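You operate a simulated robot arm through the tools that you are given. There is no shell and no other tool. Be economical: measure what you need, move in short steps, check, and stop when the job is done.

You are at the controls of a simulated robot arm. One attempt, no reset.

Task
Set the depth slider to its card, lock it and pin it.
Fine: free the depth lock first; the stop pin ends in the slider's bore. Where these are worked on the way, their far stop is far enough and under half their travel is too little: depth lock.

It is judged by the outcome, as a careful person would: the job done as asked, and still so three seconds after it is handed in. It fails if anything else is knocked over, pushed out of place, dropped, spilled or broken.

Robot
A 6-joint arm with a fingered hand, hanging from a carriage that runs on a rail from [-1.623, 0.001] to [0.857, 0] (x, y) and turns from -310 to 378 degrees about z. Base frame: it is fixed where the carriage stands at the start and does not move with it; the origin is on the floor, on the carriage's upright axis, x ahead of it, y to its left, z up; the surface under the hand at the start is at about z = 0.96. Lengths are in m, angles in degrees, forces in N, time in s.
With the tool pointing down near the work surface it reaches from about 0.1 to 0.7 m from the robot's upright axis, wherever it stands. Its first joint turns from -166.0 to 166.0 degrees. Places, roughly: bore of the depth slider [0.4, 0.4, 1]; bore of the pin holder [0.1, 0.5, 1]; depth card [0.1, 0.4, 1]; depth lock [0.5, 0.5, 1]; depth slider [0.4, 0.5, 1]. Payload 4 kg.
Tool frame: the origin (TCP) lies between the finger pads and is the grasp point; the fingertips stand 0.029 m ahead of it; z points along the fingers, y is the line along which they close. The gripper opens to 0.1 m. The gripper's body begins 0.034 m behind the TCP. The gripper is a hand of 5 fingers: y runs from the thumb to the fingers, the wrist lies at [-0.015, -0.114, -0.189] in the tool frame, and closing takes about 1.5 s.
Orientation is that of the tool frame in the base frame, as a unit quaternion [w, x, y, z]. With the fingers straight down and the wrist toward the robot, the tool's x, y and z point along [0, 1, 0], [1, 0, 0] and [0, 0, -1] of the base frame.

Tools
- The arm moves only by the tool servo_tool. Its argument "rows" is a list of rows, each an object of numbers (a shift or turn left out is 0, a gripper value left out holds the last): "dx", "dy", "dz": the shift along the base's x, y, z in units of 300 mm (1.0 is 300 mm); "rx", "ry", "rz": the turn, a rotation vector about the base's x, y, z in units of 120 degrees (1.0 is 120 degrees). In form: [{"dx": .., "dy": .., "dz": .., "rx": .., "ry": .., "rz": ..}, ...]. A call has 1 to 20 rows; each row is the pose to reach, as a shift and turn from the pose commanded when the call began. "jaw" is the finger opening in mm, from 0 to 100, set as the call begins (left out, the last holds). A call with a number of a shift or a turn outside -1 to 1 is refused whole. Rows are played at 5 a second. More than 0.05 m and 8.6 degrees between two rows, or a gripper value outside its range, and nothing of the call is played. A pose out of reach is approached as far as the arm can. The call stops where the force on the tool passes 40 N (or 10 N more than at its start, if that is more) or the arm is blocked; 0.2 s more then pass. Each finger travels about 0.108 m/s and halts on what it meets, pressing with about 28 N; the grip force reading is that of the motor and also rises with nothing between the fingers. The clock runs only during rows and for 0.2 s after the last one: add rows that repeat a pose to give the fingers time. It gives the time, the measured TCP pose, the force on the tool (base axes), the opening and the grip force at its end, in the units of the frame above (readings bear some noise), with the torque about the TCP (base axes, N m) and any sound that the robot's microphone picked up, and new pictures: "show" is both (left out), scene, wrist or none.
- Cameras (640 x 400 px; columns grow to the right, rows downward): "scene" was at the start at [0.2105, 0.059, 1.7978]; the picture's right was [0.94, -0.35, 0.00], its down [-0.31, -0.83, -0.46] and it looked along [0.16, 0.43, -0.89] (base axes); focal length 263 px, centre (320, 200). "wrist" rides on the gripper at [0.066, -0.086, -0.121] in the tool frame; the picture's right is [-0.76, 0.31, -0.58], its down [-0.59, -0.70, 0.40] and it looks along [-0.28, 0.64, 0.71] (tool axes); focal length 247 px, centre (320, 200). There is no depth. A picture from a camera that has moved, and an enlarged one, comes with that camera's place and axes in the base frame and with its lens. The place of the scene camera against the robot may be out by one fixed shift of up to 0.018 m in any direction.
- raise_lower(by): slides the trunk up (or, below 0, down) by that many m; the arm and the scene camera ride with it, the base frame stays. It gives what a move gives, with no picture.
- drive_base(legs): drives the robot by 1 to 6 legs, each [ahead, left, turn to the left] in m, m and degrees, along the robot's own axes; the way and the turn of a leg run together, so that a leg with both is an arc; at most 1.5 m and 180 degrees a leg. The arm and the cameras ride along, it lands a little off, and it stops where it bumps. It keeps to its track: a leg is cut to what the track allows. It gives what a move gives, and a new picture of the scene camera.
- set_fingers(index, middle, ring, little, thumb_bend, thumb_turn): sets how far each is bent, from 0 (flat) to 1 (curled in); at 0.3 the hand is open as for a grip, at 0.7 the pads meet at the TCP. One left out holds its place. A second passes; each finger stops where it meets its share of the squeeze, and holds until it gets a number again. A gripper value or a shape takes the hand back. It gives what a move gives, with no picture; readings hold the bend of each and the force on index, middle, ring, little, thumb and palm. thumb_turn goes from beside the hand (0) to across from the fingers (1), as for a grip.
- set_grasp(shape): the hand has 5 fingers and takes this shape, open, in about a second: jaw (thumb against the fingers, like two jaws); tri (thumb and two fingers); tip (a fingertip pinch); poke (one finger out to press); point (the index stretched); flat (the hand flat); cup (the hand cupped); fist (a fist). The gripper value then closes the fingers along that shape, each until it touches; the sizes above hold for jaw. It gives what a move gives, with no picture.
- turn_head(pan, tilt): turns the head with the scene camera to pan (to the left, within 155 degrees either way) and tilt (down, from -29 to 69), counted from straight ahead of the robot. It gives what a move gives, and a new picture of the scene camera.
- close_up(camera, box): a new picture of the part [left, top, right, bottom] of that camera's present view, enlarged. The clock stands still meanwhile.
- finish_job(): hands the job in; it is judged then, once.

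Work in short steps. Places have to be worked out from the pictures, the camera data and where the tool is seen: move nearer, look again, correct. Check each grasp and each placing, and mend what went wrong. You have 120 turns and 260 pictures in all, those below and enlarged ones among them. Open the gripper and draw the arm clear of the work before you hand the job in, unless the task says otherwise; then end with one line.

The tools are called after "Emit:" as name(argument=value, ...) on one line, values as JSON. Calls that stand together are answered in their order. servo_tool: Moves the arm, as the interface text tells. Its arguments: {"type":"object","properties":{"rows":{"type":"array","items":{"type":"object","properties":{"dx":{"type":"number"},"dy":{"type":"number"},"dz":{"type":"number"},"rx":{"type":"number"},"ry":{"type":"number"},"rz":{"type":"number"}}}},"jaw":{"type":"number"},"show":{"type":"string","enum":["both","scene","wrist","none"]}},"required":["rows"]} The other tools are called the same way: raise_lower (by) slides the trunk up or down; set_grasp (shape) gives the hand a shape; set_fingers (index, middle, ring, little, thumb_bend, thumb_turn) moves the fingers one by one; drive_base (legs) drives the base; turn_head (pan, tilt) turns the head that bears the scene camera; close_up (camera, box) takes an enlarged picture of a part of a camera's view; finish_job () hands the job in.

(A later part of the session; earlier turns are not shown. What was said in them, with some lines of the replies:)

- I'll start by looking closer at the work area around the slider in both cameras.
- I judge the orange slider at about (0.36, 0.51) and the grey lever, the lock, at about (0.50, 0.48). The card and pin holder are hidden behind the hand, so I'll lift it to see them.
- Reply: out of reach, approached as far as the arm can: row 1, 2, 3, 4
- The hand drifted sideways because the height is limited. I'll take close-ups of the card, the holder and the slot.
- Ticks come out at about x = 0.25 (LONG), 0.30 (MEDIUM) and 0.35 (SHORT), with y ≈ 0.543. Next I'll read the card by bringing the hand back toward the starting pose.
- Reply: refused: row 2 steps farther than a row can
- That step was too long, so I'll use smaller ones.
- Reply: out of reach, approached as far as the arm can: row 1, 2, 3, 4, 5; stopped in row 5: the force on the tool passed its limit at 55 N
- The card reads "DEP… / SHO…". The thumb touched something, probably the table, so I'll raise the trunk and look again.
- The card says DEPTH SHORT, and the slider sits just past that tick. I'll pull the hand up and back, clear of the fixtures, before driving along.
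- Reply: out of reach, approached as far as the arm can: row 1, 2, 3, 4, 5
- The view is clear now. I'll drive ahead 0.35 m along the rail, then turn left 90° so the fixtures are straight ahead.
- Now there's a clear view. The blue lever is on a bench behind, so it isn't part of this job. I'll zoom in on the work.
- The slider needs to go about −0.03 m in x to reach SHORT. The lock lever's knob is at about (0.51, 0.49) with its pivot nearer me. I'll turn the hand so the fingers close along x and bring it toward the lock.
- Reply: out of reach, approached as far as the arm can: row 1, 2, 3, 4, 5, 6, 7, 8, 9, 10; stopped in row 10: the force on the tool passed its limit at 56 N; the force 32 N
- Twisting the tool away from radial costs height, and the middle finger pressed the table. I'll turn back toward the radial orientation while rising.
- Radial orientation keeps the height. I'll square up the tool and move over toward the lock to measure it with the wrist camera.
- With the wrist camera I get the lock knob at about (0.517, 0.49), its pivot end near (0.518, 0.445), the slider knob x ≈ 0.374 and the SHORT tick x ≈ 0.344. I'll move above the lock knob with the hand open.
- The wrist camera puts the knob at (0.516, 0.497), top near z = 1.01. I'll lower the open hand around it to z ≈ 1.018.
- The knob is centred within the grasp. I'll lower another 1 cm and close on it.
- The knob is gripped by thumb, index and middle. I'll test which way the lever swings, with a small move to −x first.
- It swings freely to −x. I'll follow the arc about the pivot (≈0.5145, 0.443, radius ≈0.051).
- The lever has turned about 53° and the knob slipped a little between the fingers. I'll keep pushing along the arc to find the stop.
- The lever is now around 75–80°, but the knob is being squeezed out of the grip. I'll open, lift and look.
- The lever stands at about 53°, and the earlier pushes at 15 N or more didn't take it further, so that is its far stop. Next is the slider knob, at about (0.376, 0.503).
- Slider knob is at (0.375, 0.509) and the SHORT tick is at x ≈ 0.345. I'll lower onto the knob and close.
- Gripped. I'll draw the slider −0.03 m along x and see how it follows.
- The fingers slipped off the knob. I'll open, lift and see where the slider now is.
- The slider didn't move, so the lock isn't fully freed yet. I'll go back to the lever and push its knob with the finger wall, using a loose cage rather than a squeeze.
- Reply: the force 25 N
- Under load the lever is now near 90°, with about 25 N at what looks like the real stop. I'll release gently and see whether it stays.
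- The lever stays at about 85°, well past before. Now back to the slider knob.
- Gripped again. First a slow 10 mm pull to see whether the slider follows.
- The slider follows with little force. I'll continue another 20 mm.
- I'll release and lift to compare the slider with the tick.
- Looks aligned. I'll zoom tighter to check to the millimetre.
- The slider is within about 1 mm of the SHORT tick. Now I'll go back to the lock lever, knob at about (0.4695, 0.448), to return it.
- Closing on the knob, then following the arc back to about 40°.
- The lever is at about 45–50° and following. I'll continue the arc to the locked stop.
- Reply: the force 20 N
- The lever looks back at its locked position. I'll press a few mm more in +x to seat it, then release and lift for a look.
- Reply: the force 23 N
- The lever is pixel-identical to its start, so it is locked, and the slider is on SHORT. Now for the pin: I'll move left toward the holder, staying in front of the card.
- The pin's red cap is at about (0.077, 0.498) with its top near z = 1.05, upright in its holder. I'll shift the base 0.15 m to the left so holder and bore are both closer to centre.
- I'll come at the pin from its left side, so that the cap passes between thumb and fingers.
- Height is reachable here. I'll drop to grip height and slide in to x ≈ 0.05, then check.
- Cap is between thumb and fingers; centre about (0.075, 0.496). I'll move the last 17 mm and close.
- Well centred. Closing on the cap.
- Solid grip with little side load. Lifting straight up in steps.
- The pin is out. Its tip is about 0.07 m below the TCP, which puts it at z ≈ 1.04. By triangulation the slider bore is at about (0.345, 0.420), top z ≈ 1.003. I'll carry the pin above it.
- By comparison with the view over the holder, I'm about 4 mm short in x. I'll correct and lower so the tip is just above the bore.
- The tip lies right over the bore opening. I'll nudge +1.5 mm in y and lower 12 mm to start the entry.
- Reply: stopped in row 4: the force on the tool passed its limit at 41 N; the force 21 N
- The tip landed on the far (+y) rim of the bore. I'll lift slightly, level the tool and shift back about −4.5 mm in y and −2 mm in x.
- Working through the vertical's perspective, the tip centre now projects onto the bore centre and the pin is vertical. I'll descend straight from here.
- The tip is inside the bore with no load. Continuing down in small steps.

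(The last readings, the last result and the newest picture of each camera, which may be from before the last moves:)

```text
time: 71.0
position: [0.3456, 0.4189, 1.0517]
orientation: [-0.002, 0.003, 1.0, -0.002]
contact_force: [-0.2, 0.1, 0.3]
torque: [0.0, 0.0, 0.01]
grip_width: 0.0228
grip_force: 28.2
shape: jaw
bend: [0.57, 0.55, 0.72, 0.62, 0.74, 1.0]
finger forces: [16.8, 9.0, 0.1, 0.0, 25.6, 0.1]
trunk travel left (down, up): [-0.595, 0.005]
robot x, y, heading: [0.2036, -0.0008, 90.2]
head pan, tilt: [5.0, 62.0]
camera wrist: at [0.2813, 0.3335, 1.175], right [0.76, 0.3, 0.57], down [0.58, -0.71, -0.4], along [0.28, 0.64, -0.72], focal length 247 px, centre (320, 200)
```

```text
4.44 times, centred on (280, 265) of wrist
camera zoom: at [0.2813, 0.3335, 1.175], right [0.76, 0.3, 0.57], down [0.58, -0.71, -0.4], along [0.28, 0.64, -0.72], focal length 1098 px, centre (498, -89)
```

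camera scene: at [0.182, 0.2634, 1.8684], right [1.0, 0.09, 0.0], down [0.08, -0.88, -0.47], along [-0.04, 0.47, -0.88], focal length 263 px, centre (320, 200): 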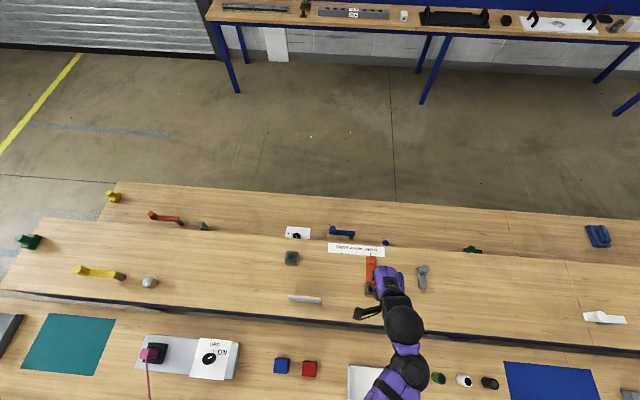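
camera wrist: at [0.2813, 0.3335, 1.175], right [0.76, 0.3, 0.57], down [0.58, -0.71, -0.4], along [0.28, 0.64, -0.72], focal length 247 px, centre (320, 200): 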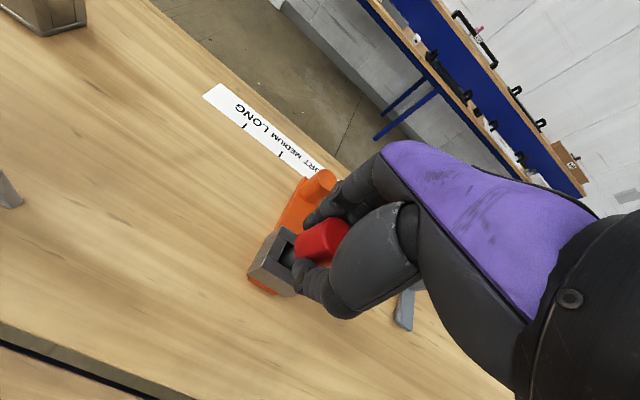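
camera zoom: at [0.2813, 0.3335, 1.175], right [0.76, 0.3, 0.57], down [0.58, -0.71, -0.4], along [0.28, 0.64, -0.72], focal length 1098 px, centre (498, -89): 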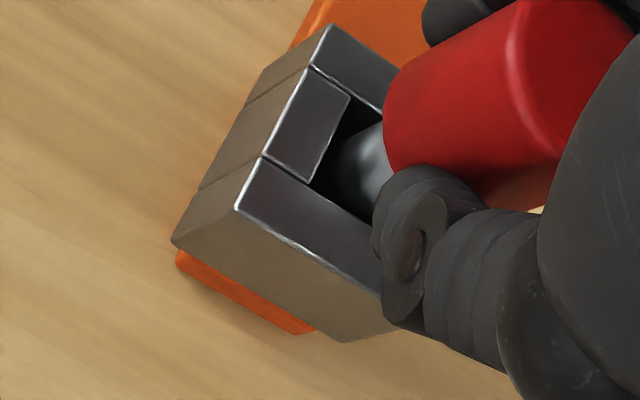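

No load yet at z = 1.052. I'll keep lowering until it seats, about 15 mm more at most.

Emit:
servo_tool(rows=[{"dz": -0.013}, {"dz": -0.026}, {"dz": -0.038}, {"dz": -0.038}], show="wrist")

Emit:
close_up(camera="wrist", box=[230, 220, 330, 310])

```text
time: 72.2
position: [0.3472, 0.4218, 1.0452]
orientation: [0.0, 0.002, 1.0, 0.002]
contact_force: [-5.1, -9.9, 24.9]
torque: [-0.28, 0.14, 0.01]
grip_width: 0.0248
grip_force: 27.8
shape: jaw
bend: [0.58, 0.56, 0.72, 0.62, 0.75, 1.0]
finger forces: [16.4, 7.9, 0.0, 0.0, 34.3, 0.0]
trunk travel left (down, up): [-0.595, 0.005]
robot x, y, heading: [0.2026, -0.0032, 90.3]
head pan, tilt: [5.0, 62.0]
stopped in row 4: the force on the tool passed its limit at 41 N (the readings are from after the stop); the commanded pose is now the measured one
camera wrist: at [0.2815, 0.3345, 1.1665], right [0.76, 0.3, 0.58], down [0.59, -0.7, -0.4], along [0.29, 0.64, -0.71], focal length 247 px, centre (320, 200)
```

wrist: 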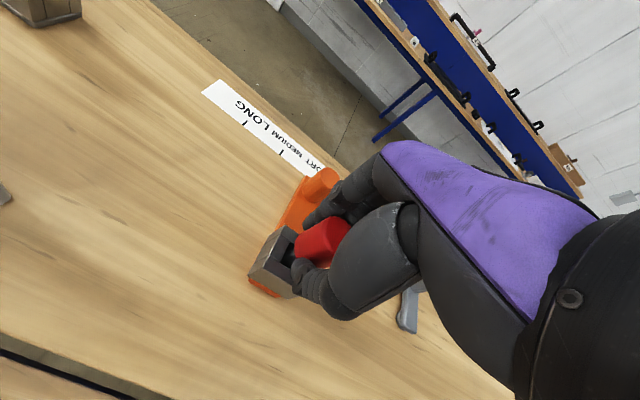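

```text
4.44 times, centred on (280, 265) of wrist
camera zoom: at [0.2815, 0.3345, 1.1665], right [0.76, 0.3, 0.58], down [0.59, -0.7, -0.4], along [0.29, 0.64, -0.71], focal length 1098 px, centre (498, -89)
```

zoom: 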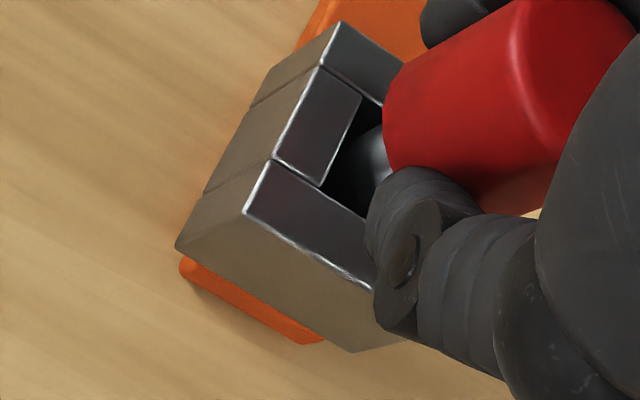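

The pin went in about 30 mm and then bottomed firmly. I'll release slowly, back straight up and inspect.

Emit:
servo_tool(rows=[{}, {}, {}, {}], jaw=100, show="none")

Emit:
close_up(camera="wrist", box=[200, 140, 400, 340])

```text
time: 73.2
position: [0.3472, 0.42, 1.0433]
orientation: [0.0, 0.002, 1.0, 0.0]
contact_force: [0.2, 0.1, 0.3]
torque: [0.01, 0.01, 0.01]
grip_width: 0.1
grip_force: 0.1
shape: jaw
bend: [0.3, 0.3, 0.3, 0.3, 0.3, 0.98]
finger forces: [0.0, 0.0, 0.1, 0.1, 0.1, 0.1]
trunk travel left (down, up): [-0.595, 0.005]
robot x, y, heading: [0.2033, -0.0032, 89.9]
head pan, tilt: [5.0, 62.0]
```

```text
2.00 times, centred on (300, 240) of wrist
camera zoom: at [0.2818, 0.3341, 1.1653], right [0.76, 0.3, 0.58], down [0.58, -0.71, -0.4], along [0.29, 0.64, -0.71], focal length 494 px, centre (360, 120)
```

zoom: 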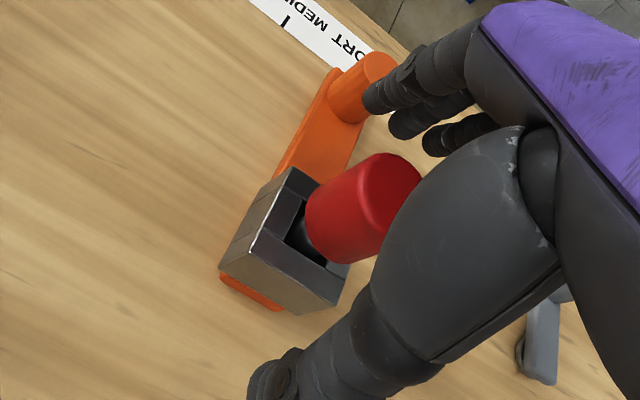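

The pin stands upright in the bore. Lifting straight clear of it, then drawing back.

Emit:
servo_tool(rows=[{"dz": 0.06}, {"dz": 0.12}, {"dz": 0.18}, {"dz": 0.22}, {"dz": 0.22}], show="wrist")

Emit:
servo_tool(rows=[{"dx": 0.1}, {"dx": 0.2}, {"dx": 0.3}, {"dx": 0.3, "dy": -0.12}, {"dx": 0.3, "dy": -0.25}, {"dx": 0.3, "dy": -0.38}, {"dx": 0.3, "dy": -0.48}])

Emit:
close_up(camera="scene", box=[330, 230, 442, 300])

Emit:
close_up(camera="wrist", box=[0, 0, 340, 220])

```text
time: 74.4
position: [0.3478, 0.4207, 1.1099]
orientation: [0.0, 0.003, 1.0, 0.001]
contact_force: [0.1, -0.7, 0.2]
torque: [0.02, -0.01, 0.01]
grip_width: 0.0997
grip_force: 0.1
shape: jaw
bend: [0.3, 0.3, 0.3, 0.3, 0.3, 0.98]
finger forces: [0.0, 0.0, 0.0, 0.0, 0.0, 0.0]
trunk travel left (down, up): [-0.595, 0.005]
robot x, y, heading: [0.1989, -0.0004, 89.9]
head pan, tilt: [5.0, 62.0]
camera wrist: at [0.2822, 0.3339, 1.2318], right [0.76, 0.3, 0.58], down [0.58, -0.71, -0.4], along [0.29, 0.64, -0.71], focal length 247 px, centre (320, 200)
```

wrist: 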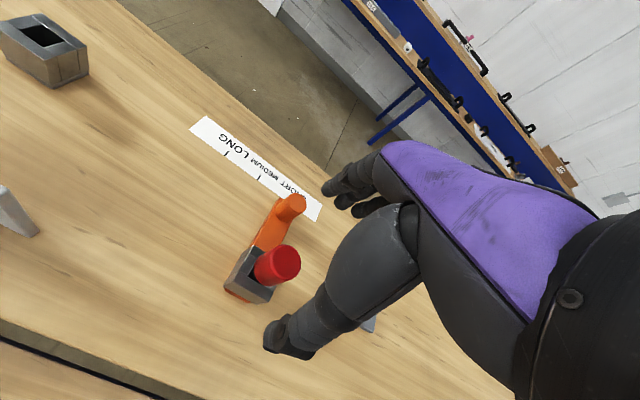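

```text
time: 76.0
position: [0.4361, 0.2882, 1.0923]
orientation: [0.001, 0.003, 1.0, 0.001]
contact_force: [-1.0, 0.2, -0.7]
torque: [-0.01, -0.01, 0.01]
grip_width: 0.0998
grip_force: 0.1
shape: jaw
bend: [0.3, 0.3, 0.3, 0.3, 0.3, 0.98]
finger forces: [0.0, 0.1, 0.0, 0.0, 0.0, 0.1]
out of reach, approached as far as the arm can: row 6, 7
trunk travel left (down, up): [-0.595, 0.005]
robot x, y, heading: [0.2027, 0.0016, 90.2]
head pan, tilt: [5.0, 62.0]
camera scene: at [0.1818, 0.2635, 1.8685], right [1.0, 0.09, 0.0], down [0.08, -0.88, -0.47], along [-0.04, 0.47, -0.88], focal length 263 px, centre (320, 200)
camera wrist: at [0.3695, 0.2013, 1.2142], right [0.76, 0.3, 0.58], down [0.58, -0.71, -0.4], along [0.29, 0.64, -0.71], focal length 247 px, centre (320, 200)
```

scene: 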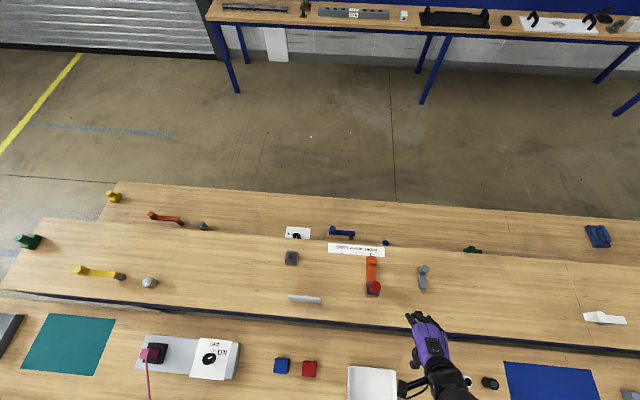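
wrist: 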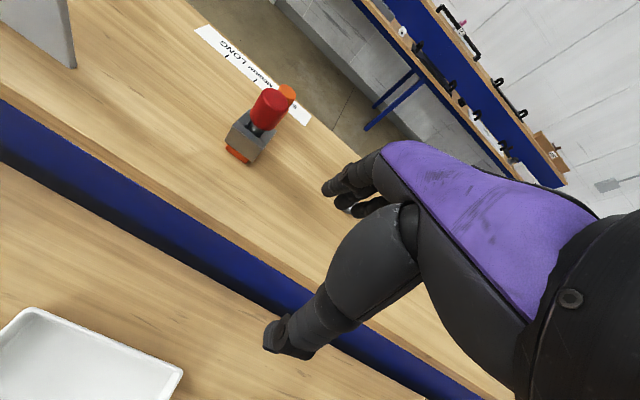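

```text
5.71 times, centred on (386, 265) of scene
camera zoom: at [0.1818, 0.2635, 1.8685], right [1.0, 0.09, 0.0], down [0.08, -0.88, -0.47], along [-0.04, 0.47, -0.88], focal length 1501 px, centre (-57, -171)
```

zoom: 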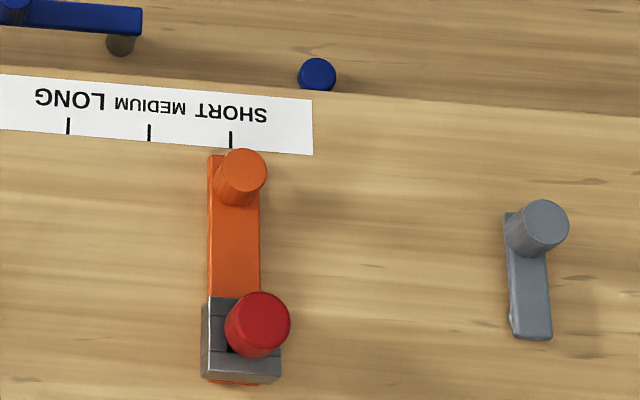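

```text
1.82 times, centred on (170, 110) of wrist
camera zoom: at [0.3695, 0.2013, 1.2142], right [0.76, 0.3, 0.58], down [0.58, -0.71, -0.4], along [0.29, 0.64, -0.71], focal length 449 px, centre (593, 364)
```

zoom: 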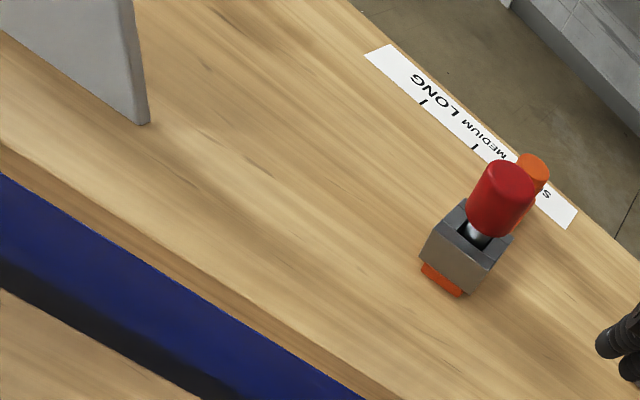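

The pin is seated upright: cap top z ≈ 1.04, as deep as it sat in its holder. The slider is on the SHORT tick, the lock lever is back in its locked position, and the hand is open and clear. Handing in.

Emit:
finish_job()

```text
The job is handed in.
```

The depth slider is set to SHORT as its card asks (within about 1 mm of the tick), the depth lock is back in its locked position, and the stop pin is seated in the slider's bore.
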